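You operate a simulated robot arm through the tools that you are given. There is no shell and no other tool.

The job below is to be done with a simulated robot arm. You get a single attempt, and the scene is never put back.

## Task
Clamp the blue bar, screw in the blue bolt and tighten it.
Fine: into the threaded boss; orange spanner, back on its rest; the bar stays clamped.

It is judged by the outcome, as a careful person would: the job done as asked, and still so three seconds after it is handed in. It fails if anything else is knocked over, pushed out of place, dropped, spilled or broken.

## Robot
A 6-joint arm with a two-finger gripper, fixed in place. Base frame: the origin is on the floor under the middle of its stand, x ahead of it, y to its left, z up. Units: m, degrees, N and s.
It reaches about 1.298 m from its shoulder. Its first joint turns from -149.0 to 149.0 degrees. Payload 1.57 kg.
The TCP is the grasp point between the finger pads, 0.021 m short of the fingertips. In the tool frame z runs along the fingers and y along their closing line. The gripper opens to 0.07 m; its body begins 0.05 m behind the TCP.
Orientation is that of the tool frame in the base frame, as a unit quaternion [x, y, z, w]. With the fingers straight down and closing along the base's y, the tool's x points along the base's -x, its y along +y and its z along -z.

## Interface
- The arm moves only by the tool arm_command. Its argument "rows" is a list of rows, each a list of 3 entries, a list of its own where there are three numbers: the shift along the base's x, y, z in m, then the turn, a rotation vector about the base's x, y, z in rad, then the finger opening in m, from 0 to 0.07. In form: [[[dx, dy, dz], [ax, ay, az], grip], ...]. A call has 1 to 20 rows; each row shifts and turns the commanded pose from where the row before left it. Each row takes 0.2 s and may step no farther than 0.05 m and 8.6 degrees from the row before; otherwise, or with a gripper value out of range, the whole call is refused. Where a pose cannot be reached the arm comes as near as it can. A force on the tool above 90 N (or 10 N above the force at the start of the call, whichever is more), or a blocked arm, ends the call early, and 0.2 s more pass. Each finger travels about 0.1037 m/s and halts on what it meets, pressing with about 29 N; the grip force reading is that of the motor and also rises with nothing between the fingers. The clock runs only during rows and for 0.2 s after the last one: add rows that do not move to give the fingers time. The reply holds the time, the measured pose of the TCP, the force on the tool along the base axes, the opening and the grip force, in the units named above and with some noise, with the torque about the TCP (base axes, N m) and any sound that the robot's microphone picked up.
- Cameras (640 x 400 px; columns grow to the right, rows downward): "scene" is fixed at [0.397, 0.4984, 1.3492]; the picture's right is [0.76, 0.65, 0.00], its down [0.47, -0.56, -0.69] and it looks along [-0.44, 0.52, -0.73] (base axes); focal length 336 px, centre (320, 200). "wrist" rides on the gripper at [0.079, 0.004, -0.081] in the tool frame; the picture's right is [-0.05, 1.00, 0.00], its down [-0.67, -0.04, -0.75] and it looks along [-0.74, -0.04, 0.67] (tool axes); focal length 256 px, centre (320, 200). There is no depth. A picture from a camera that has moved, and an enlarged one, comes with that camera's place and axes in the base frame and with its lens.
- camera(camera): a new picture of that camera. No time passes.
- lift_body(by): slides the trunk up (or, below 0, down) by that many m; the arm rides with it, the base frame stays. It gives what a move gives, with no picture.
- enlarge(camera, box): a new picture of the part [left, top, right, bottom] of that camera's present view, enlarged. No time passes.
- close_job(): hands the job in; it is judged then, once.

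Nothing tells you positions but the pictures and the camera data. Unless the task says otherwise, let go and move clear before handing in.

The tools are called after "Call:" as name(argument=value, ...) on one line, values as JSON. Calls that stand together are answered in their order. arm_command: Moves the arm, as the interface text tells. Its arguments: {"type":"object","properties":{"rows":{"type":"array"}},"required":["rows"]} The other tools are called the same way: lift_body (by) moves the trunk up or down; camera (camera) takes a picture; enlarge (camera, box) takes an enlarged picture of a part of a camera's view; close_job () hands the job in.

At the start:

```text
time: 0.0
tcp_pos: [0.2814, 0.6435, 1.1424]
tool_rot: [-0.001, 1.0, -0.001, 0.0]
wrist_force: [0.2, -0.1, 0.5]
wrist_torque: [-0.01, -0.02, -0.01]
finger_gap: 0.07
grip_force: 0.1
trunk travel left (down, up): [-0.824, 0.146]
```

scene: 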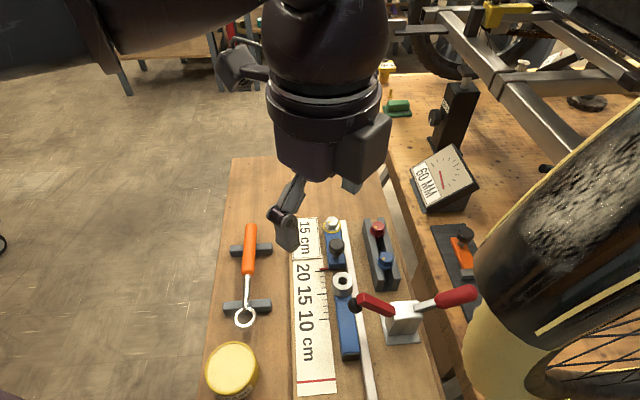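
wrist: 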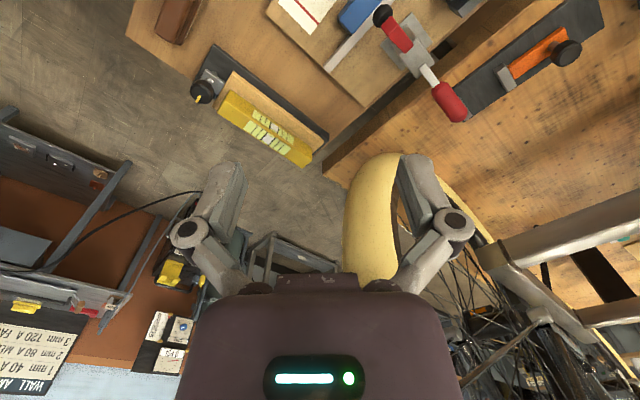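

I see a bench with an orange spanner on a rest, a printed ruler, a blue bar with a boss, a bolt rack with red and blue bolts, and a red-handled toggle clamp. I'll look closer before moving.

Call:
enlarge(camera="scene", box=[200, 200, 360, 300])

Call:
enlarge(camera="scene", box=[320, 210, 480, 310])

Call:
enlarge(camera="scene", box=[200, 300, 360, 400])

Call:
enlarge(camera="scene", box=[320, 270, 480, 370])

Call:
enlarge(camera="scene", box=[280, 200, 440, 300])

```text
4.00 times, centred on (280, 250) of scene
camera zoom: at [0.397, 0.4984, 1.3492], right [0.76, 0.65, 0.0], down [0.47, -0.56, -0.69], along [-0.44, 0.52, -0.73], focal length 1345 px, centre (480, 0)
```

zoom: 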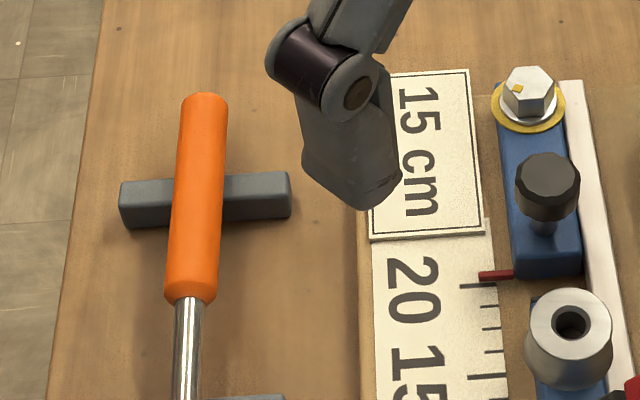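

```text
4.00 times, centred on (400, 260) of scene
camera zoom: at [0.397, 0.4984, 1.3492], right [0.76, 0.65, 0.0], down [0.47, -0.56, -0.69], along [-0.44, 0.52, -0.73], focal length 1345 px, centre (0, -40)
```

zoom: 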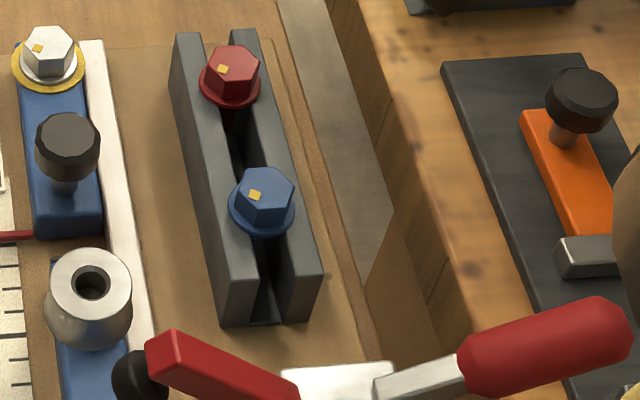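

```text
4.00 times, centred on (280, 350) of scene
camera zoom: at [0.397, 0.4984, 1.3492], right [0.76, 0.65, 0.0], down [0.47, -0.56, -0.69], along [-0.44, 0.52, -0.73], focal length 1345 px, centre (480, -400)
```

zoom: 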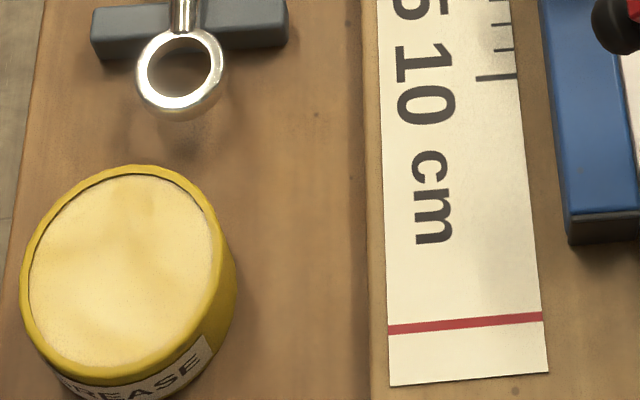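

```text
4.00 times, centred on (400, 320) of scene
camera zoom: at [0.397, 0.4984, 1.3492], right [0.76, 0.65, 0.0], down [0.47, -0.56, -0.69], along [-0.44, 0.52, -0.73], focal length 1345 px, centre (0, -280)
```

zoom: 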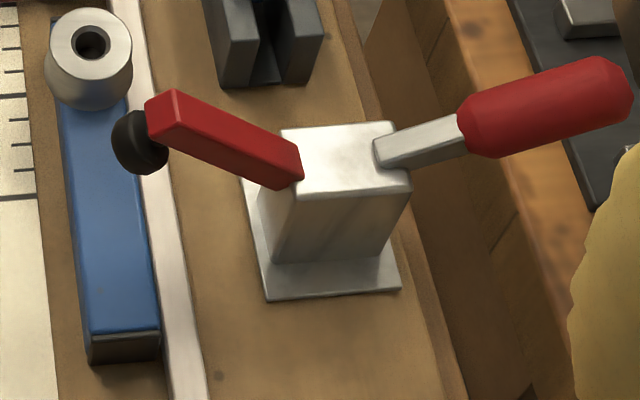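

```text
4.00 times, centred on (360, 250) of scene
camera zoom: at [0.397, 0.4984, 1.3492], right [0.76, 0.65, 0.0], down [0.47, -0.56, -0.69], along [-0.44, 0.52, -0.73], focal length 1345 px, centre (160, 0)
```

zoom: 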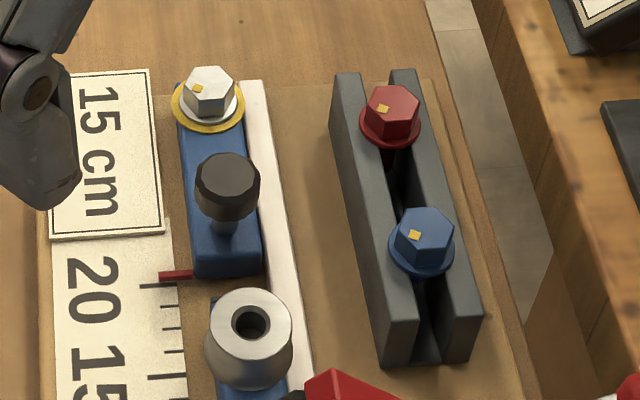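

The bench jig runs diagonally (ruler direction about [0.68, -0.73]), and the bench top is near z≈0.75. I'll move the hand back a little to get a clear view from the wrist camera.

Call:
arm_command(rows=[[[-0.04, 0.01, -0.015], [0, 0, 0], 0.07], [[-0.04, 0.01, -0.015], [0, 0, 0], 0.07], [[-0.04, 0.01, -0.015], [0, 0, 0], 0.07], [[-0.04, 0.01, -0.015], [0, 0, 0], 0.07], [[-0.04, 0.01, -0.015], [0, 0, 0], 0.07]])

Call:
camera(camera="wrist")

Call:
camera(camera="scene")

```text
time: 1.2
tcp_pos: [0.0808, 0.6934, 1.1438]
tool_rot: [-0.001, 1.0, 0.001, 0.001]
wrist_force: [-1.1, 1.1, -0.3]
wrist_torque: [0.02, -0.03, 0.0]
finger_gap: 0.07
grip_force: 0.1
out of reach, approached as far as the arm can: row 1, 2, 3, 4, 5
trunk travel left (down, up): [-0.824, 0.146]
```

```text
taken
camera wrist: at [0.0008, 0.6988, 1.2235], right [0.05, 1.0, 0.0], down [0.67, -0.04, 0.75], along [0.74, -0.04, -0.67], focal length 256 px, centre (320, 200)
```

wrist: 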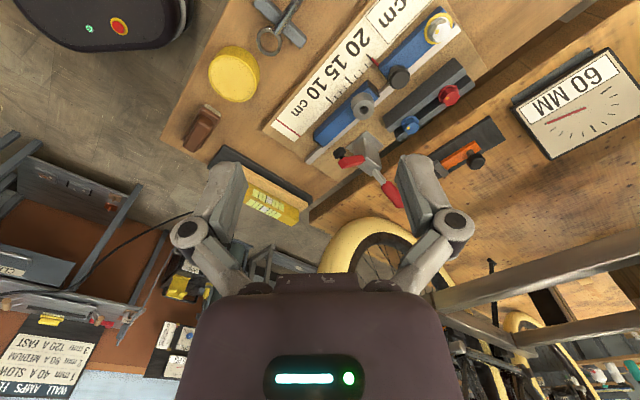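

```text
taken
```

scene: 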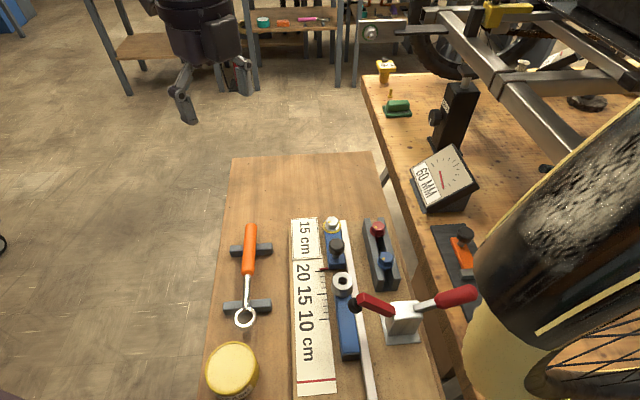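

The hand couldn't go lower because the trunk is high; I'll lower the trunk by 0.2 m, since the hand will still be about 0.2 m above the bench, and look again.

Call:
lift_body(by=-0.2)

Call:
camera(camera="scene")

Call:
camera(camera="wrist")

```text
time: 3.4
tcp_pos: [0.0813, 0.6953, 0.9434]
tool_rot: [0.0, 1.0, 0.0, 0.0]
wrist_force: [-0.1, -0.1, -0.3]
wrist_torque: [-0.01, -0.05, 0.03]
finger_gap: 0.0701
grip_force: 0.2
trunk travel left (down, up): [-0.624, 0.346]
```

```text
taken
```

scene: 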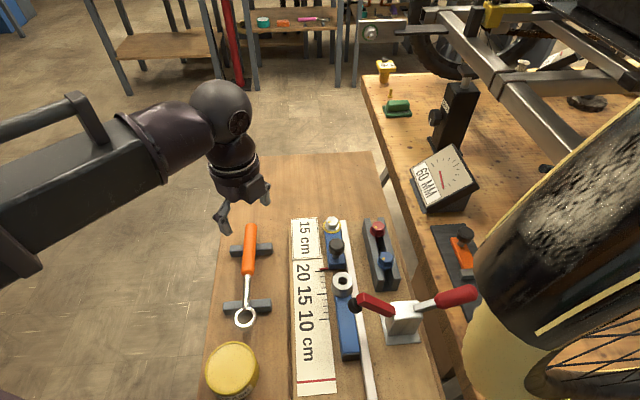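

```text
taken
camera wrist: at [0.0019, 0.6984, 1.0237], right [0.05, 1.0, 0.0], down [0.67, -0.04, 0.75], along [0.74, -0.04, -0.67], focal length 256 px, centre (320, 200)
```

wrist: 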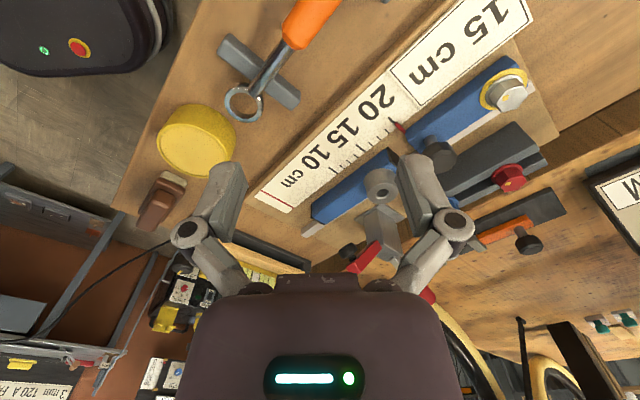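

The hand is now lower with a good view of the jig. I'll enlarge the wrist picture to see the bar, boss, clamp and rack.

Call:
enlarge(camera="wrist", box=[280, 130, 440, 230])

Call:
enlarge(camera="wrist", box=[400, 40, 600, 165])

Call:
enlarge(camera="wrist", box=[200, 0, 360, 130])

Call:
enlarge(camera="wrist", box=[300, 170, 460, 310])

```text
4.00 times, centred on (360, 180) of wrist
camera zoom: at [0.0019, 0.6984, 1.0237], right [0.05, 1.0, 0.0], down [0.67, -0.04, 0.75], along [0.74, -0.04, -0.67], focal length 1024 px, centre (160, 280)
```

zoom: 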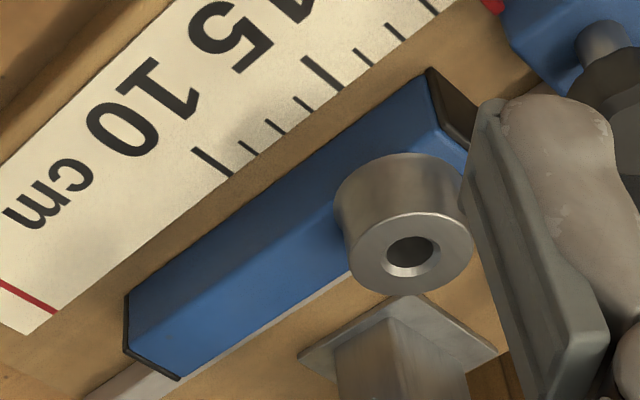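

```text
3.20 times, centred on (500, 102) of wrist
camera zoom: at [0.0019, 0.6984, 1.0237], right [0.05, 1.0, 0.0], down [0.67, -0.04, 0.75], along [0.74, -0.04, -0.67], focal length 819 px, centre (-256, 512)
```

zoom: 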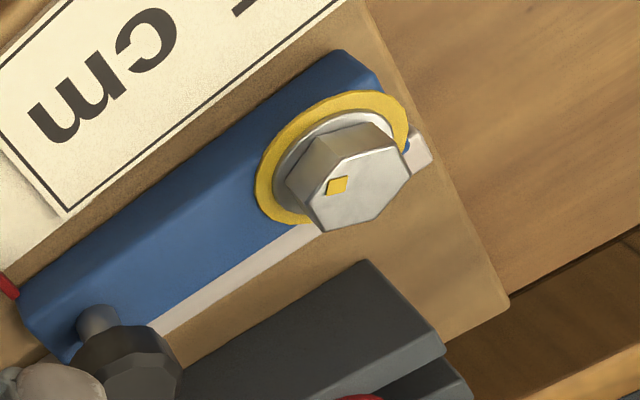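

```text
3.08 times, centred on (280, 65) of wrist
camera zoom: at [0.0019, 0.6984, 1.0237], right [0.05, 1.0, 0.0], down [0.67, -0.04, 0.75], along [0.74, -0.04, -0.67], focal length 788 px, centre (443, 615)
```

zoom: 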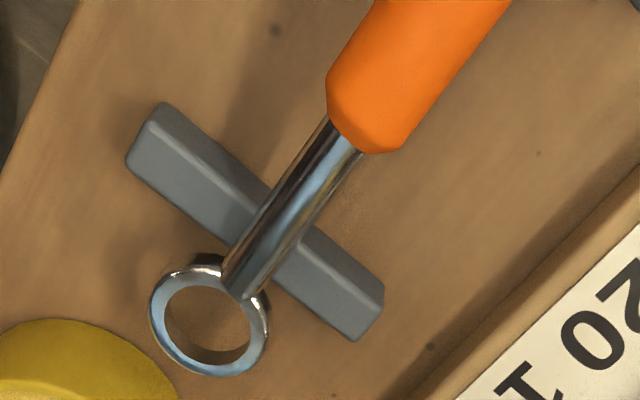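

```text
2.86 times, centred on (380, 240) of wrist
camera zoom: at [0.0019, 0.6984, 1.0237], right [0.05, 1.0, 0.0], down [0.67, -0.04, 0.75], along [0.74, -0.04, -0.67], focal length 731 px, centre (149, 86)
```

zoom: 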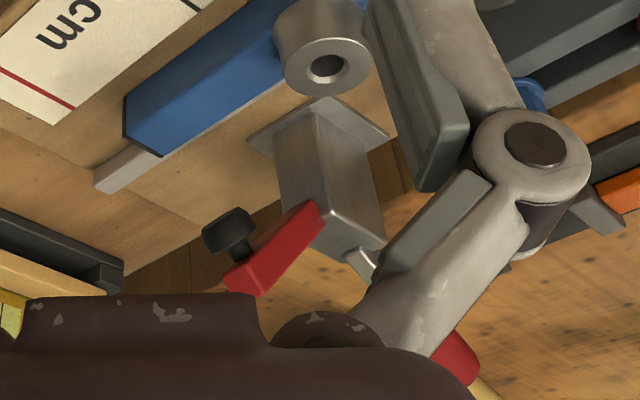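

The boss top looks to be at about [0.228, 0.761, 0.81], and the clamp arm is raised about 45° (open), with its handle pointing away. I'll turn the hand 45° to look squarely across the jig.

Call:
arm_command(rows=[[[-0.01, -0.015, 0.0], [0, 0, 0.131], 0.07], [[-0.01, -0.015, 0.0], [0, 0, 0.131], 0.07], [[-0.005, -0.015, -0.005], [0, 0, 0.131], 0.07], [[-0.005, -0.015, -0.005], [0, 0, 0.131], 0.07], [[0, -0.015, -0.005], [0, 0, 0.131], 0.07], [[0, -0.015, -0.005], [0, 0, 0.131], 0.07]])

Call:
camera(camera="wrist")

Call:
camera(camera="scene")

```text
time: 4.8
tcp_pos: [0.0499, 0.6038, 0.9441]
tool_rot: [-0.384, 0.923, 0.0, 0.0]
wrist_force: [-0.4, -0.8, -0.4]
wrist_torque: [0.04, 0.0, 0.01]
finger_gap: 0.07
grip_force: 0.0
out of reach, approached as far as the arm can: row 3, 4, 5, 6
trunk travel left (down, up): [-0.624, 0.346]
```

```text
taken
camera wrist: at [-0.0078, 0.55, 1.0237], right [-0.67, 0.74, 0.0], down [0.49, 0.45, 0.75], along [0.55, 0.5, -0.67], focal length 256 px, centre (320, 200)
```

wrist: 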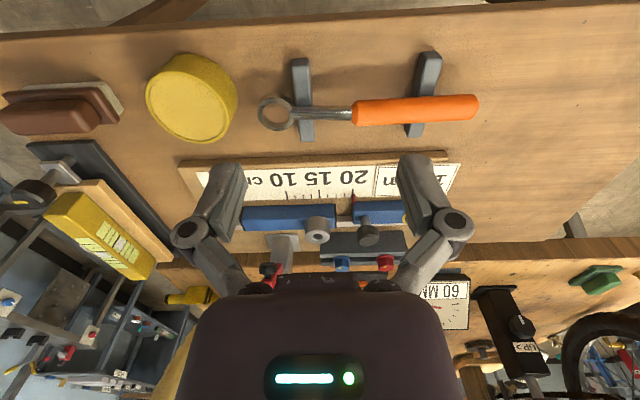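

```text
taken
```

scene: 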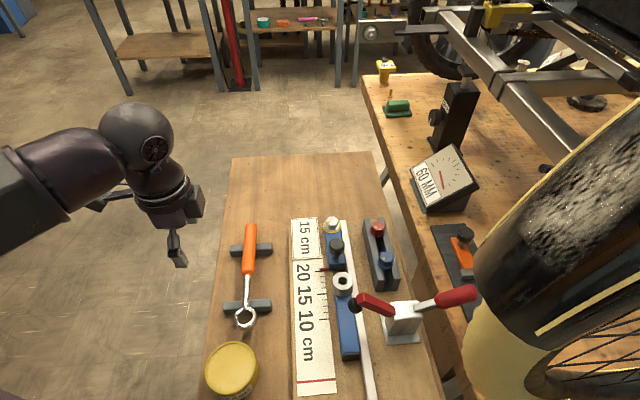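

The whole station is aligned with a 45° yaw. I need the shoulder lower to work at bench height, so I'll raise the arm 0.2 m and then lower the trunk 0.3 m.

Call:
arm_command(rows=[[[0, 0, 0.04], [0, 0, 0], 0.07], [[0, 0, 0.04], [0, 0, 0], 0.07], [[0, 0, 0.04], [0, 0, 0], 0.07], [[0, 0, 0.04], [0, 0, 0], 0.07], [[0, 0, 0.04], [0, 0, 0], 0.07]])

Call:
lift_body(by=-0.3)

Call:
camera(camera="wrist")

Call:
camera(camera="scene")

```text
time: 6.0
tcp_pos: [0.0512, 0.6028, 0.9438]
tool_rot: [-0.383, 0.924, 0.0, 0.001]
wrist_force: [-0.2, -0.1, 0.3]
wrist_torque: [0.0, -0.01, 0.0]
finger_gap: 0.0701
grip_force: 0.1
out of reach, approached as far as the arm can: row 1, 2, 3, 4, 5
trunk travel left (down, up): [-0.624, 0.346]
```

```text
time: 7.9
tcp_pos: [0.0508, 0.602, 0.747]
tool_rot: [-0.383, 0.924, 0.001, 0.001]
wrist_force: [-3.6, -12.7, 50.3]
wrist_torque: [-0.64, -0.44, -0.1]
finger_gap: 0.0705
grip_force: 0.3
trunk travel left (down, up): [-0.427, 0.543]
stopped: the force on the tool passed its limit at 313 N (the readings are from after the stop); the commanded pose is now the measured one
```

```text
taken
camera wrist: at [-0.0082, 0.5481, 0.8286], right [-0.67, 0.74, 0.0], down [0.49, 0.45, 0.75], along [0.55, 0.5, -0.67], focal length 256 px, centre (320, 200)
```

wrist: 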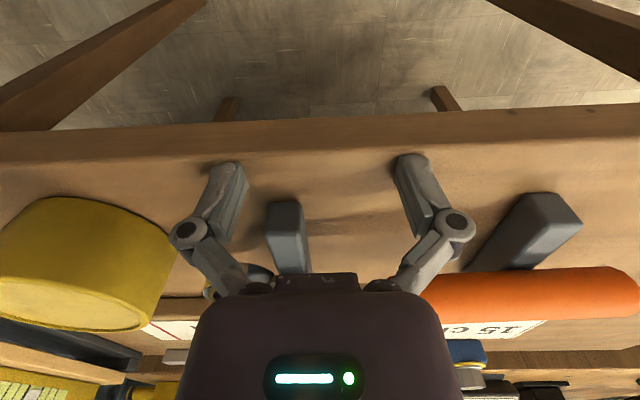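

```text
taken
```

scene: 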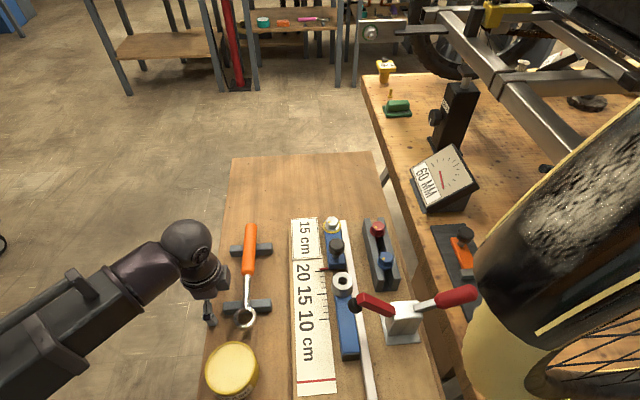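

The upward move was refused as unreachable and the trunk then set the fingertips on the bare bench; nothing looks displaced. I'll back straight up with the trunk at once and check, doing one step at a time from now on.

Call:
lift_body(by=0.15)

```text
time: 9.6
tcp_pos: [0.0504, 0.6063, 0.8953]
tool_rot: [-0.383, 0.924, 0.001, 0.001]
wrist_force: [0.2, -0.2, 0.2]
wrist_torque: [0.03, -0.02, 0.0]
finger_gap: 0.07
grip_force: 0.1
trunk travel left (down, up): [-0.577, 0.393]
```

Call:
enlarge(camera="scene", box=[200, 200, 360, 400])

Call:
camera(camera="wrist")

Call:
arm_command(rows=[[[0, 0, 0.02], [0, 0, 0], 0.07], [[0, 0, 0.02], [0, 0, 0], 0.07]])

```text
2.00 times, centred on (280, 300) of scene
camera zoom: at [0.397, 0.4984, 1.3492], right [0.76, 0.65, 0.0], down [0.47, -0.56, -0.69], along [-0.44, 0.52, -0.73], focal length 673 px, centre (400, 0)
```

zoom: 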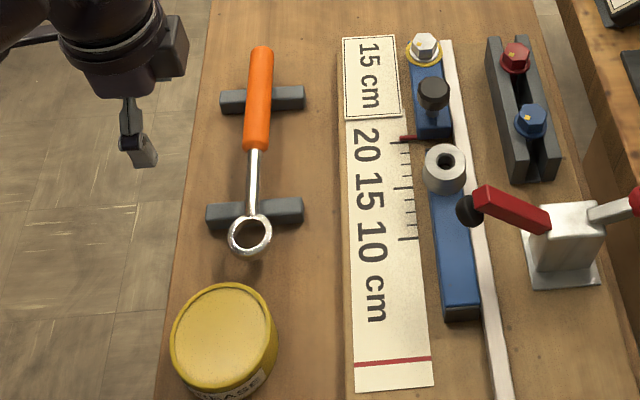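

```text
taken
camera wrist: at [-0.0076, 0.5523, 0.9757], right [-0.67, 0.74, 0.0], down [0.49, 0.44, 0.75], along [0.55, 0.5, -0.66], focal length 256 px, centre (320, 200)
```

wrist: 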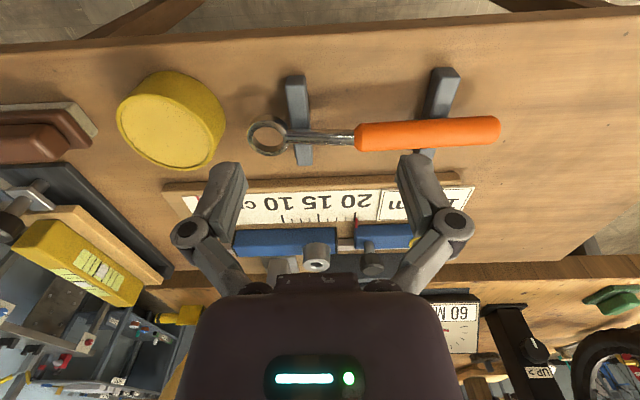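

```text
time: 10.2
tcp_pos: [0.052, 0.6062, 0.8949]
tool_rot: [-0.383, 0.924, 0.001, 0.002]
wrist_force: [-0.5, 0.3, 0.3]
wrist_torque: [-0.03, 0.0, -0.02]
finger_gap: 0.07
grip_force: 0.0
out of reach, approached as far as the arm can: row 1, 2
trunk travel left (down, up): [-0.577, 0.393]
```

The arm evidently moves only horizontally at a fixed tool tilt, so height comes from the trunk lift. The jig is undisturbed; I'll go up and move to the far side of the jig to look along it at the clamp.

Call:
lift_body(by=0.11)

```text
time: 11.6
tcp_pos: [0.0501, 0.6062, 1.0049]
tool_rot: [-0.383, 0.924, 0.002, 0.001]
wrist_force: [-0.4, -0.7, 0.7]
wrist_torque: [0.0, 0.01, 0.0]
finger_gap: 0.07
grip_force: 0.0
trunk travel left (down, up): [-0.687, 0.283]
```

Call:
arm_command(rows=[[[0.0162, 0.0208, -0.02], [0, 0, -0.131], 0.07], [[0.0162, 0.0208, -0.02], [0, 0, -0.131], 0.07], [[0.0162, 0.0208, 0], [0, 0, -0.131], 0.07], [[0.0162, 0.0208, 0], [0, 0, -0.131], 0.07], [[0.0162, 0.0208, 0], [0, 0, -0.131], 0.07], [[0.0162, 0.0208, 0], [0, 0, -0.131], 0.07], [[0.0162, 0.0208, 0], [0, 0, -0.131], 0.07], [[0.0162, 0.0208, 0], [0, 0, -0.131], 0.07], [[0.0162, 0.0208, 0], [0, 0, -0.131], 0.07], [[0.0162, 0.0208, 0], [0, 0, -0.131], 0.07], [[0.0162, 0.0208, 0], [0, 0, -0.131], 0.07], [[0.0162, 0.0208, 0], [0, 0, -0.131], 0.07]])

Call:
camera(camera="wrist")

Call:
camera(camera="scene")

```text
time: 14.2
tcp_pos: [0.2458, 0.8556, 1.0049]
tool_rot: [0.384, 0.923, 0.0, 0.002]
wrist_force: [0.4, -1.2, -1.3]
wrist_torque: [0.0, -0.06, 0.01]
finger_gap: 0.0701
grip_force: 0.0
out of reach, approached as far as the arm can: row 1, 2
trunk travel left (down, up): [-0.687, 0.283]
```

```text
taken
camera wrist: at [0.1935, 0.9146, 1.0855], right [0.75, 0.67, 0.0], down [0.44, -0.5, 0.75], along [0.5, -0.56, -0.66], focal length 256 px, centre (320, 200)
```

wrist: 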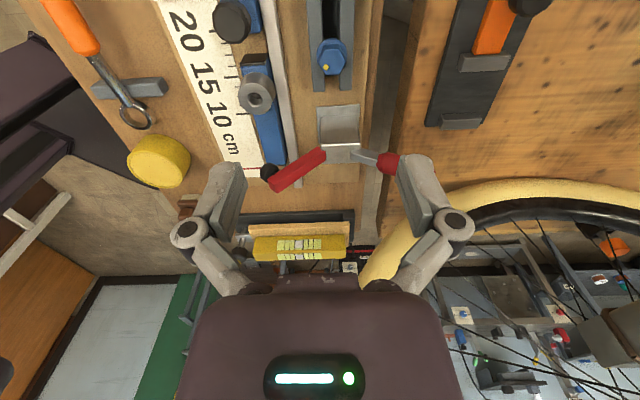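

```text
taken
```

scene: 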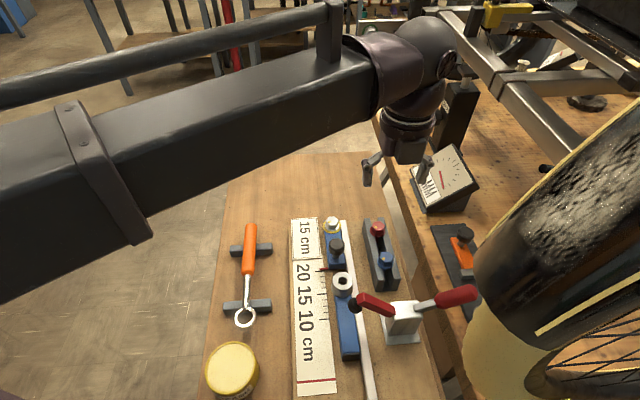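

Now I can see the clamp along the jig. Enlarging that region.

Call:
enlarge(camera="wrist", box=[240, 60, 432, 220])

Call:
enlarge(camera="wrist", box=[200, 0, 360, 130])

```text
2.50 times, centred on (336, 140) of wrist
camera zoom: at [0.1935, 0.9146, 1.0855], right [0.75, 0.67, 0.0], down [0.44, -0.5, 0.75], along [0.5, -0.56, -0.66], focal length 640 px, centre (280, 350)
```

zoom: 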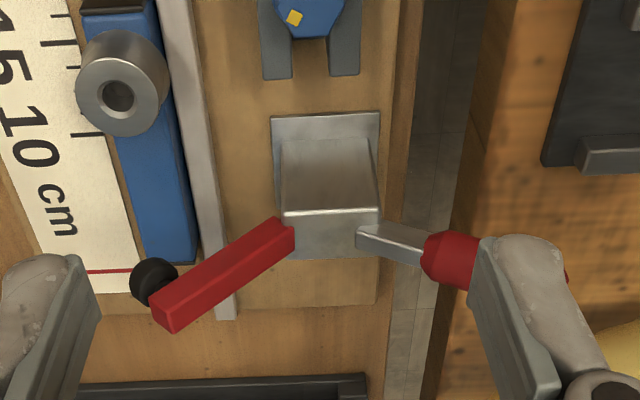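

```text
3.08 times, centred on (280, 65) of wrist
camera zoom: at [0.1935, 0.9146, 1.0855], right [0.75, 0.67, 0.0], down [0.44, -0.5, 0.75], along [0.5, -0.56, -0.66], focal length 788 px, centre (443, 615)
```

zoom: 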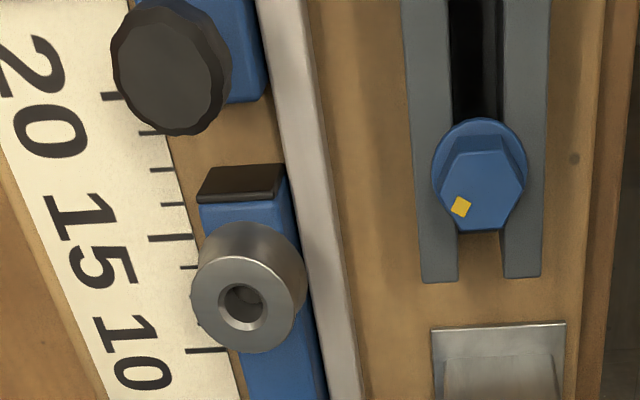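

Both views agree that the arm is up about 45° and the handle is about 20° above horizontal, so it looks like an open vertical-handle clamp. I'll shift about 7 cm along the jig and 5 cm across to see the handle and wheel without the fingers in the way.

Call:
arm_command(rows=[[[0.028, -0.005, 0], [0, 0, 0], 0.07], [[0.028, -0.005, 0], [0, 0, 0], 0.07], [[0.028, -0.005, 0], [0, 0, 0], 0.07]])

Call:
camera(camera="wrist")

Call:
enlarge(camera="wrist", box=[200, 30, 440, 180])

```text
time: 15.0
tcp_pos: [0.3293, 0.84, 1.0053]
tool_rot: [0.384, 0.924, 0.0, 0.001]
wrist_force: [-0.3, 1.4, -0.2]
wrist_torque: [-0.02, 0.0, -0.03]
finger_gap: 0.0699
grip_force: 0.0
trunk travel left (down, up): [-0.687, 0.283]
```

```text
taken
camera wrist: at [0.2759, 0.899, 1.0857], right [0.74, 0.67, 0.0], down [0.44, -0.5, 0.75], along [0.5, -0.56, -0.66], focal length 256 px, centre (320, 200)
```

wrist: 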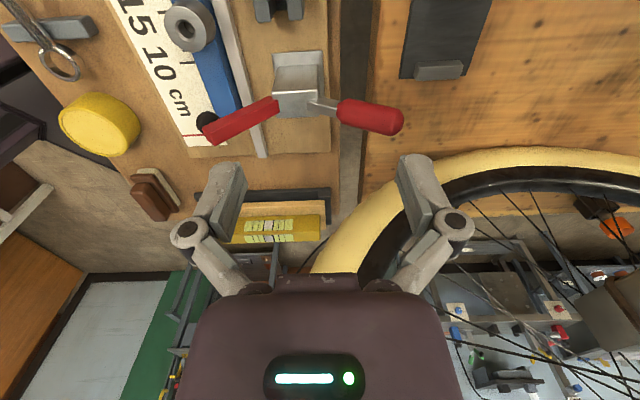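

```text
2.67 times, centred on (320, 105) of wrist
camera zoom: at [0.2759, 0.899, 1.0857], right [0.74, 0.67, 0.0], down [0.44, -0.5, 0.75], along [0.5, -0.56, -0.66], focal length 683 px, centre (320, 453)
```

zoom: 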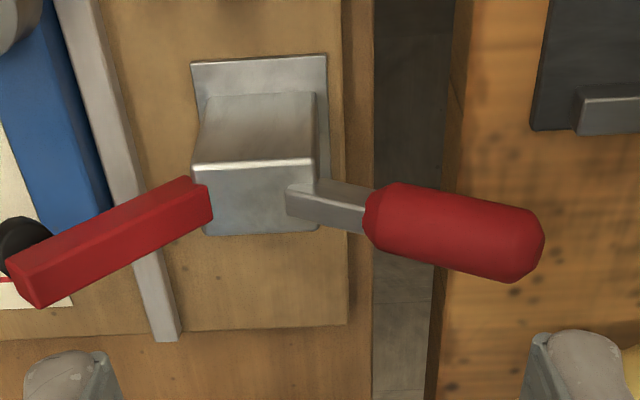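

The handle is 24 mm thick and ends near [0.417, 0.852, 0.875], close beside the bike tyre; the raised arm tip is near [0.29, 0.723, 0.88]. Reaching the handle risks the tyre, so I'll move over the arm tip with closed fingers and press it gently to see which way the mechanism goes.

Call:
arm_command(rows=[[[-0.008, -0.0272, 0], [0, 0, 0], 0.03], [[-0.008, -0.0272, 0], [0, 0, 0], 0.0], [[-0.008, -0.0272, 0], [0, 0, 0], 0.0], [[-0.008, -0.0275, 0], [0, 0, 0], 0.0], [[0, 0, 0], [0, 0, 0], 0.0]])

Call:
camera(camera="wrist")

Call:
camera(camera="scene")

```text
time: 16.2
tcp_pos: [0.2978, 0.733, 1.0056]
tool_rot: [0.384, 0.924, 0.0, 0.001]
wrist_force: [-0.2, 0.1, 0.1]
wrist_torque: [0.02, 0.0, 0.03]
finger_gap: 0.0001
grip_force: 29.1
out of reach, approached as far as the arm can: row 2
trunk travel left (down, up): [-0.687, 0.283]
```

```text
taken
camera wrist: at [0.2449, 0.7923, 1.0857], right [0.74, 0.67, 0.0], down [0.44, -0.5, 0.75], along [0.5, -0.56, -0.66], focal length 256 px, centre (320, 200)
```

wrist: 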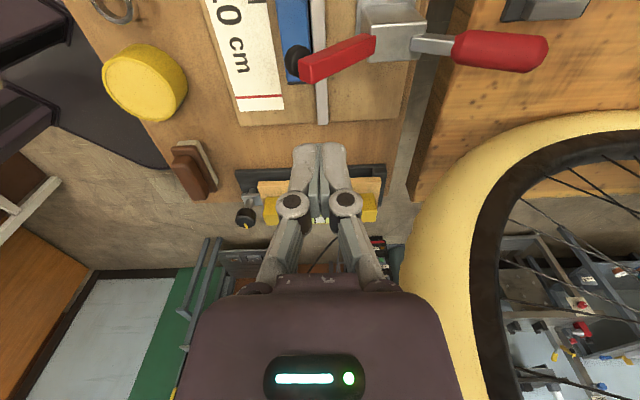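

```text
taken
```

scene: 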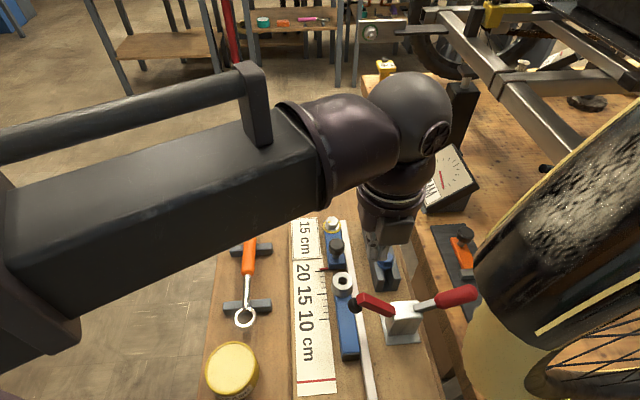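

The closed fingertips are directly above the arm's tip. Lowering the trunk to just above it and checking.

Call:
lift_body(by=-0.09)

Call:
enlarge(camera="wrist", box=[220, 60, 420, 220])

Call:
enlarge(camera="scene", box=[320, 240, 480, 340])

```text
time: 17.5
tcp_pos: [0.2983, 0.7336, 0.9159]
tool_rot: [0.384, 0.923, 0.0, 0.002]
wrist_force: [-0.1, -0.7, -0.2]
wrist_torque: [-0.02, -0.02, 0.01]
finger_gap: 0.0002
grip_force: 28.4
trunk travel left (down, up): [-0.597, 0.373]
```

```text
2.50 times, centred on (320, 140) of wrist
camera zoom: at [0.2449, 0.7921, 0.9959], right [0.74, 0.67, 0.0], down [0.44, -0.5, 0.75], along [0.5, -0.56, -0.66], focal length 640 px, centre (320, 350)
```

zoom: 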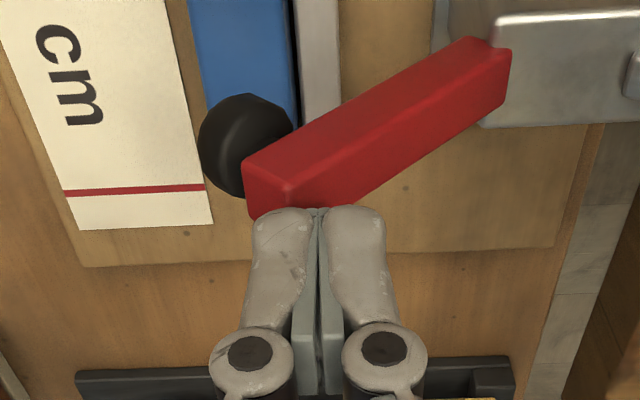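

```text
4.00 times, centred on (400, 290) of scene
camera zoom: at [0.397, 0.4984, 1.3492], right [0.76, 0.65, 0.0], down [0.47, -0.56, -0.69], along [-0.44, 0.52, -0.73], focal length 1345 px, centre (0, -160)
```

zoom: 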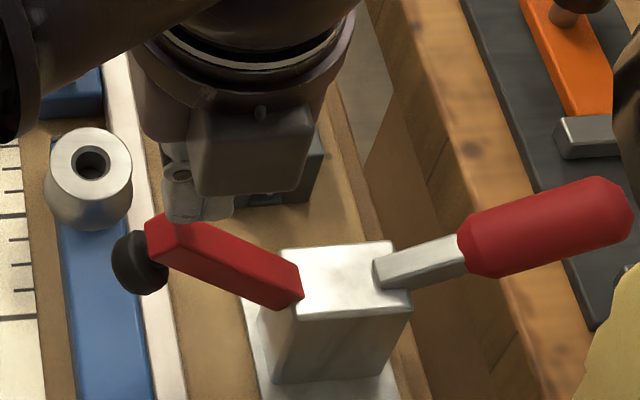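

The fingertips are a few millimetres off the arm's centre line; I'll shift 5 mm along the jig and lower in small steps.

Call:
arm_command(rows=[[[0.0035, -0.0035, 0], [0, 0, 0], 0.0], [[0, 0, 0], [0, 0, 0], 0.0]])

Call:
lift_body(by=-0.015)

Call:
enlarge(camera="wrist", box=[220, 60, 420, 220])

Call:
enlarge(camera="scene", box=[320, 240, 480, 340])

```text
time: 18.1
tcp_pos: [0.3005, 0.7284, 0.9143]
tool_rot: [0.383, 0.924, 0.0, 0.001]
wrist_force: [-1.6, -0.5, -0.7]
wrist_torque: [0.01, -0.03, 0.02]
finger_gap: 0.0
grip_force: 28.9
trunk travel left (down, up): [-0.597, 0.373]
```

```text
time: 18.7
tcp_pos: [0.299, 0.7273, 0.901]
tool_rot: [0.383, 0.924, -0.001, 0.002]
wrist_force: [-11.3, -9.3, 15.1]
wrist_torque: [-0.28, 0.32, 0.03]
finger_gap: 0.0002
grip_force: 28.4
trunk travel left (down, up): [-0.582, 0.388]
```

```text
2.50 times, centred on (320, 140) of wrist
camera zoom: at [0.2456, 0.7863, 0.9827], right [0.74, 0.67, 0.0], down [0.44, -0.5, 0.75], along [0.5, -0.56, -0.67], focal length 640 px, centre (320, 350)
```

zoom: 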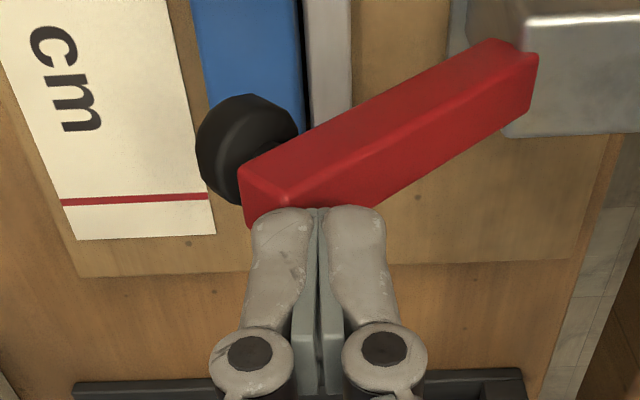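

```text
4.00 times, centred on (400, 290) of scene
camera zoom: at [0.397, 0.4984, 1.3492], right [0.76, 0.65, 0.0], down [0.47, -0.56, -0.69], along [-0.44, 0.52, -0.73], focal length 1345 px, centre (0, -160)
```

zoom: 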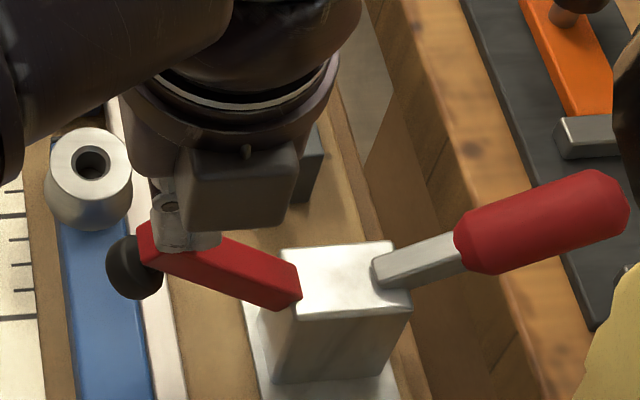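

Contact made with about 20 N; the arm moved down slightly and the handle rose with it, so arm and handle are one lever. Continuing to press down in small steps.

Call:
lift_body(by=-0.01)

Call:
enlarge(camera="scene", box=[320, 240, 480, 340])

```text
time: 19.3
tcp_pos: [0.2944, 0.7226, 0.8953]
tool_rot: [0.383, 0.924, -0.003, 0.001]
wrist_force: [-36.7, -29.1, 39.3]
wrist_torque: [-0.77, 0.95, 0.0]
finger_gap: 0.0
grip_force: 28.4
trunk travel left (down, up): [-0.572, 0.398]
```

```text
4.00 times, centred on (400, 290) of scene
camera zoom: at [0.397, 0.4984, 1.3492], right [0.76, 0.65, 0.0], down [0.47, -0.56, -0.69], along [-0.44, 0.52, -0.73], focal length 1345 px, centre (0, -160)
```

zoom: 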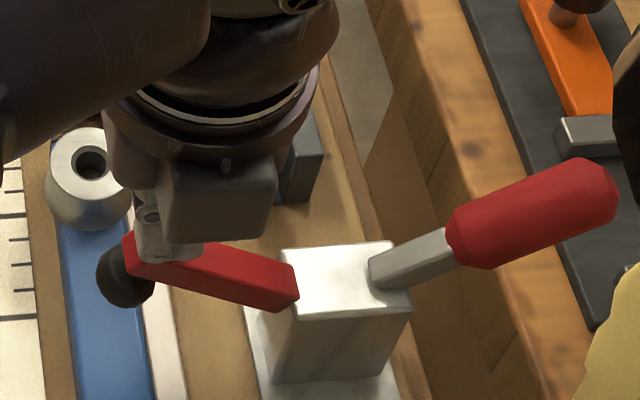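

It is working: the handle rises as the arm goes down. The sideways load comes from the arm's arc, so I'll follow the arc a little toward the bar and keep lowering.

Call:
arm_command(rows=[[[-0.0025, -0.0025, 0], [0, 0, 0], 0.0], [[0, 0, 0], [0, 0, 0], 0.0]])

Call:
lift_body(by=-0.008)

Call:
enlarge(camera="scene", box=[320, 240, 480, 340])

```text
time: 19.9
tcp_pos: [0.294, 0.723, 0.8945]
tool_rot: [0.384, 0.923, -0.002, 0.001]
wrist_force: [-32.5, -24.5, 33.1]
wrist_torque: [-0.66, 0.84, 0.01]
finger_gap: 0.0
grip_force: 28.6
trunk travel left (down, up): [-0.572, 0.398]
```

```text
time: 20.5
tcp_pos: [0.3004, 0.7285, 0.883]
tool_rot: [0.384, 0.923, 0.003, 0.004]
wrist_force: [-0.5, -1.0, 1.3]
wrist_torque: [0.05, -0.02, 0.0]
finger_gap: 0.0
grip_force: 28.5
trunk travel left (down, up): [-0.564, 0.406]
```

```text
4.00 times, centred on (400, 290) of scene
camera zoom: at [0.397, 0.4984, 1.3492], right [0.76, 0.65, 0.0], down [0.47, -0.56, -0.69], along [-0.44, 0.52, -0.73], focal length 1345 px, centre (0, -160)
```

zoom: 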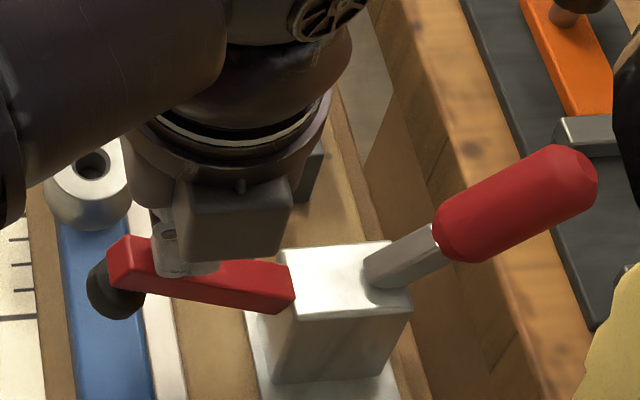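

The arm moved down freely and the load vanished. Continuing to lower.

Call:
lift_body(by=-0.01)

Call:
enlarge(camera="scene", box=[320, 240, 480, 340])

Call:
enlarge(camera="wrist", box=[220, 60, 420, 220])

```text
time: 21.0
tcp_pos: [0.2988, 0.7272, 0.8718]
tool_rot: [0.383, 0.924, 0.0, 0.001]
wrist_force: [-0.7, 0.1, -0.6]
wrist_torque: [-0.02, -0.02, -0.01]
finger_gap: 0.0003
grip_force: 28.5
trunk travel left (down, up): [-0.554, 0.416]
```

```text
4.00 times, centred on (400, 290) of scene
camera zoom: at [0.397, 0.4984, 1.3492], right [0.76, 0.65, 0.0], down [0.47, -0.56, -0.69], along [-0.44, 0.52, -0.73], focal length 1345 px, centre (0, -160)
```

zoom: 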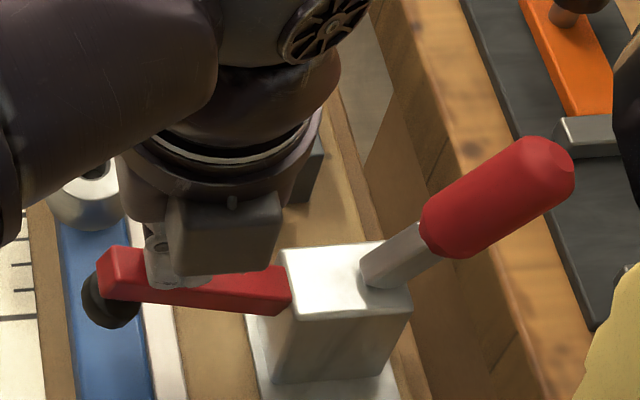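

```text
2.50 times, centred on (320, 140) of wrist
camera zoom: at [0.2456, 0.7862, 0.9526], right [0.74, 0.67, 0.0], down [0.44, -0.5, 0.75], along [0.5, -0.56, -0.66], focal length 640 px, centre (320, 350)
```

zoom: 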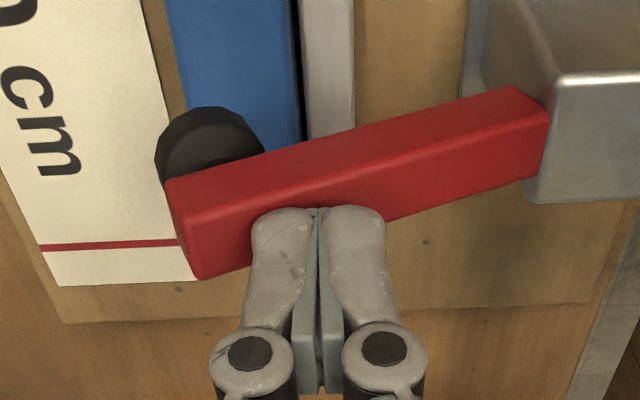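

Call:
lift_body(by=-0.01)

Call:
enlarge(camera="scene", box=[320, 240, 480, 340])

```text
time: 21.6
tcp_pos: [0.2985, 0.7264, 0.8626]
tool_rot: [0.383, 0.924, 0.0, 0.003]
wrist_force: [-0.4, -0.6, 0.0]
wrist_torque: [-0.02, 0.03, 0.01]
finger_gap: 0.0002
grip_force: 28.5
trunk travel left (down, up): [-0.544, 0.426]
```

```text
4.00 times, centred on (400, 290) of scene
camera zoom: at [0.397, 0.4984, 1.3492], right [0.76, 0.65, 0.0], down [0.47, -0.56, -0.69], along [-0.44, 0.52, -0.73], focal length 1345 px, centre (0, -160)
```

zoom: 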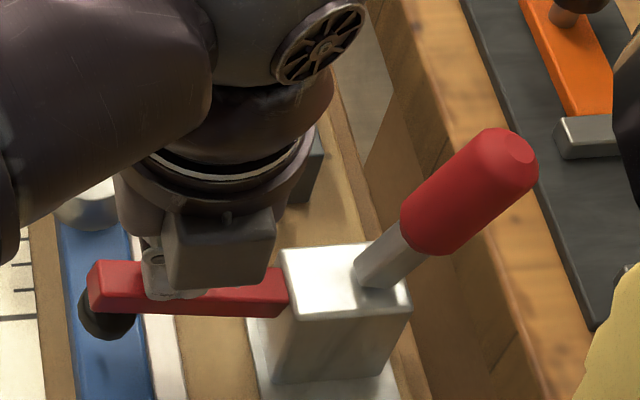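

Call:
lift_body(by=-0.008)

Call:
enlarge(camera="scene", box=[320, 240, 480, 340])

Call:
enlarge(camera="wrist", box=[220, 60, 420, 220])

```text
time: 22.2
tcp_pos: [0.297, 0.7268, 0.8553]
tool_rot: [0.383, 0.924, 0.0, 0.001]
wrist_force: [0.5, 0.0, 0.1]
wrist_torque: [0.04, 0.02, 0.0]
finger_gap: 0.0
grip_force: 28.6
trunk travel left (down, up): [-0.536, 0.434]
```

```text
4.00 times, centred on (400, 290) of scene
camera zoom: at [0.397, 0.4984, 1.3492], right [0.76, 0.65, 0.0], down [0.47, -0.56, -0.69], along [-0.44, 0.52, -0.73], focal length 1345 px, centre (0, -160)
```

zoom: 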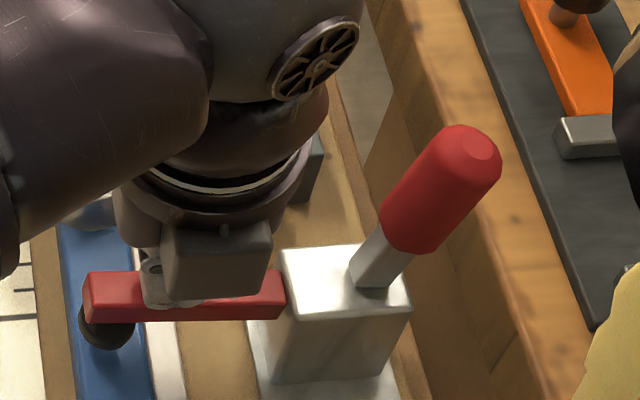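

```text
2.50 times, centred on (320, 140) of wrist
camera zoom: at [0.2455, 0.7858, 0.9348], right [0.74, 0.67, 0.0], down [0.44, -0.5, 0.75], along [0.5, -0.56, -0.66], focal length 640 px, centre (320, 350)
```

zoom: 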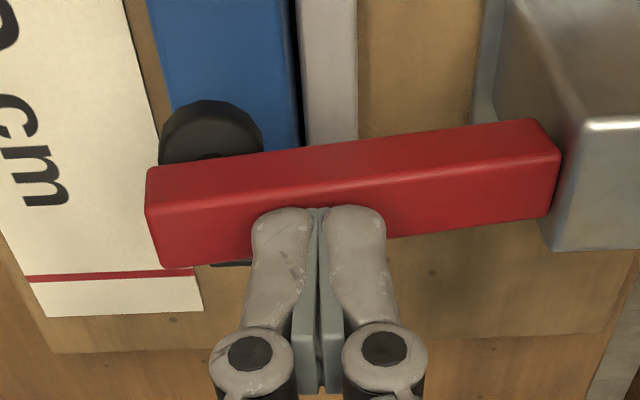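

Call:
lift_body(by=-0.005)

Call:
enlarge(camera="scene", box=[320, 240, 480, 340])

Call:
enlarge(camera="wrist", box=[220, 60, 420, 220])

```text
time: 22.7
tcp_pos: [0.2978, 0.7261, 0.8495]
tool_rot: [0.383, 0.924, 0.0, 0.001]
wrist_force: [0.0, -1.1, 0.5]
wrist_torque: [-0.03, -0.01, 0.0]
finger_gap: 0.0
grip_force: 29.1
trunk travel left (down, up): [-0.531, 0.439]
```

```text
4.00 times, centred on (400, 290) of scene
camera zoom: at [0.397, 0.4984, 1.3492], right [0.76, 0.65, 0.0], down [0.47, -0.56, -0.69], along [-0.44, 0.52, -0.73], focal length 1345 px, centre (0, -160)
```

zoom: 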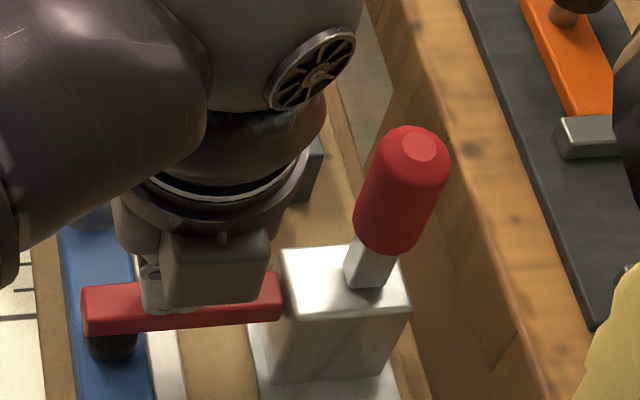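

```text
2.50 times, centred on (320, 140) of wrist
camera zoom: at [0.2455, 0.7858, 0.9298], right [0.74, 0.67, 0.0], down [0.44, -0.5, 0.75], along [0.5, -0.56, -0.66], focal length 640 px, centre (320, 350)
```

zoom: 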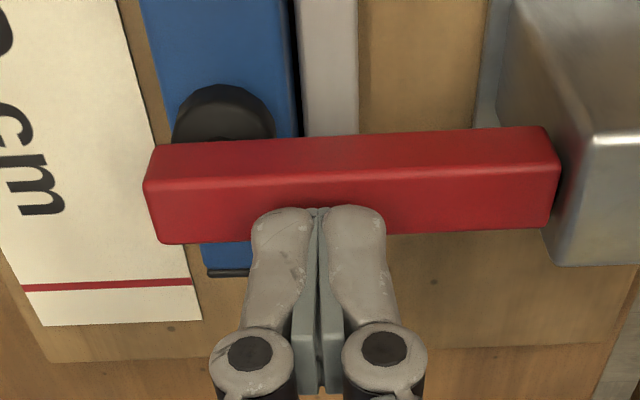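

The handle is nearly upright and the arm is about level, and it seems to have moved on its own past centre. I'll press a few more millimetres to confirm the pad is firmly on the bar.

Call:
lift_body(by=-0.004)

Call:
enlarge(camera="scene", box=[320, 240, 480, 340])

Call:
enlarge(camera="wrist", box=[220, 60, 420, 220])

```text
time: 23.3
tcp_pos: [0.2997, 0.7278, 0.8452]
tool_rot: [0.383, 0.924, 0.0, 0.0]
wrist_force: [0.2, -0.7, -0.4]
wrist_torque: [-0.02, 0.01, -0.03]
finger_gap: 0.0002
grip_force: 28.4
trunk travel left (down, up): [-0.527, 0.443]
```

```text
4.00 times, centred on (400, 290) of scene
camera zoom: at [0.397, 0.4984, 1.3492], right [0.76, 0.65, 0.0], down [0.47, -0.56, -0.69], along [-0.44, 0.52, -0.73], focal length 1345 px, centre (0, -160)
```

zoom: 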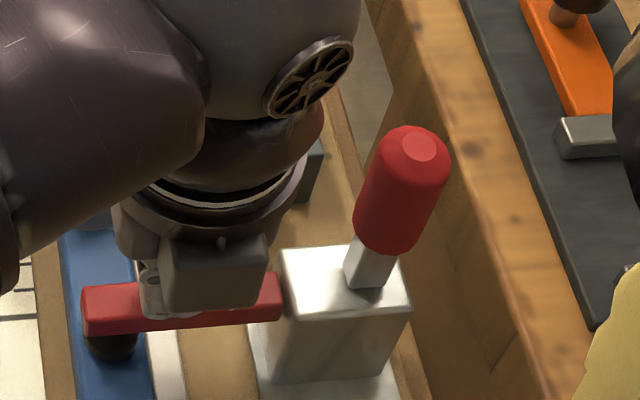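

```text
2.50 times, centred on (320, 140) of wrist
camera zoom: at [0.2456, 0.7858, 0.9258], right [0.74, 0.67, 0.0], down [0.44, -0.5, 0.75], along [0.5, -0.56, -0.66], focal length 640 px, centre (320, 350)
```

zoom: 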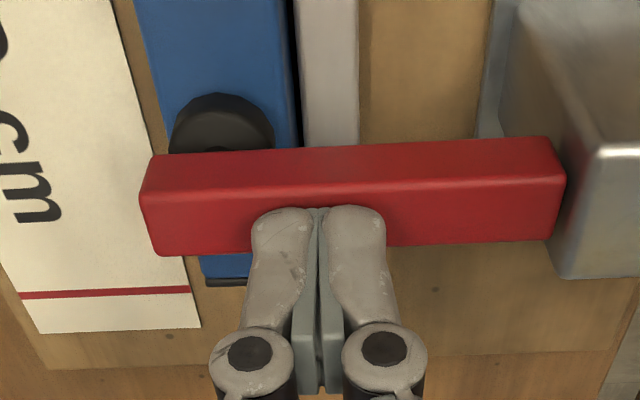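

Call:
lift_body(by=-0.005)

Call:
enlarge(camera="scene", box=[320, 240, 480, 340])

```text
time: 23.8
tcp_pos: [0.2991, 0.7261, 0.8428]
tool_rot: [0.383, 0.924, 0.003, 0.003]
wrist_force: [6.6, 14.6, 51.2]
wrist_torque: [0.35, -0.08, 0.0]
finger_gap: 0.0058
grip_force: 28.5
trunk travel left (down, up): [-0.522, 0.448]
```

```text
4.00 times, centred on (400, 290) of scene
camera zoom: at [0.397, 0.4984, 1.3492], right [0.76, 0.65, 0.0], down [0.47, -0.56, -0.69], along [-0.44, 0.52, -0.73], focal length 1345 px, centre (0, -160)
```

zoom: 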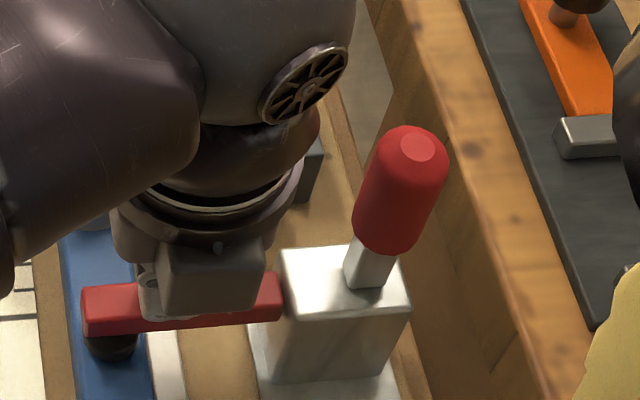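

The clamp is snapped closed: 51 N on the arm moves nothing, and the pad rests on the bar. Now I'll rise and go look closely at the blue bolt and the boss.

Call:
lift_body(by=0.12)

Call:
arm_command(rows=[[[0, 0, 0], [0, 0, 0], 0.05], [[-0.02, 0.03, 0], [0, 0, 0], 0.07], [[-0.02, 0.03, 0], [0, 0, 0], 0.07], [[-0.02, 0.03, 0], [0, 0, 0], 0.07], [[-0.02, 0.03, 0], [0, 0, 0], 0.07], [[0, 0.03, 0], [0, 0, 0], 0.07], [[0, 0, 0], [0, 0, 0], 0.07]])

Call:
camera(camera="wrist")

Call:
camera(camera="scene")

```text
time: 25.3
tcp_pos: [0.2986, 0.7259, 0.9613]
tool_rot: [0.384, 0.923, 0.0, 0.001]
wrist_force: [0.8, -0.1, -0.2]
wrist_torque: [-0.03, -0.01, -0.02]
finger_gap: 0.0
grip_force: 28.7
trunk travel left (down, up): [-0.642, 0.328]
```

```text
time: 26.9
tcp_pos: [0.2177, 0.8777, 0.9606]
tool_rot: [0.383, 0.924, 0.0, 0.002]
wrist_force: [-0.5, -0.6, 0.0]
wrist_torque: [-0.03, 0.02, -0.04]
finger_gap: 0.0697
grip_force: 0.2
trunk travel left (down, up): [-0.642, 0.328]
```

```text
taken
camera wrist: at [0.1638, 0.9367, 1.0408], right [0.74, 0.67, 0.0], down [0.44, -0.5, 0.75], along [0.5, -0.56, -0.66], focal length 256 px, centre (320, 200)
```

wrist: 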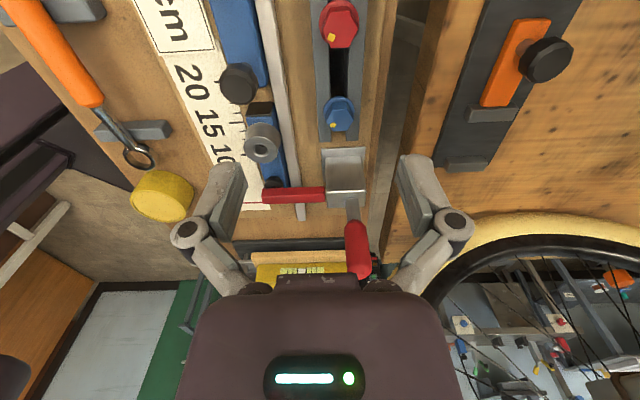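

```text
taken
```

scene: 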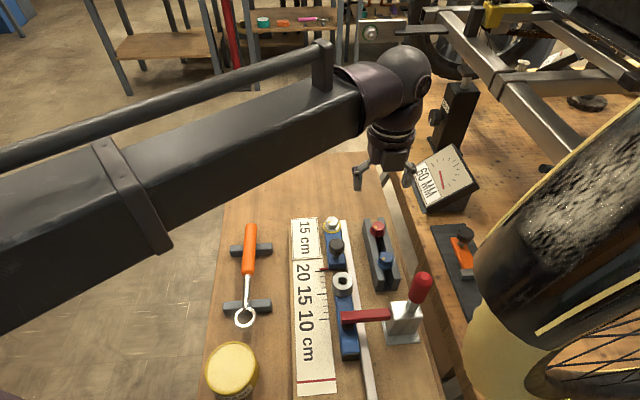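

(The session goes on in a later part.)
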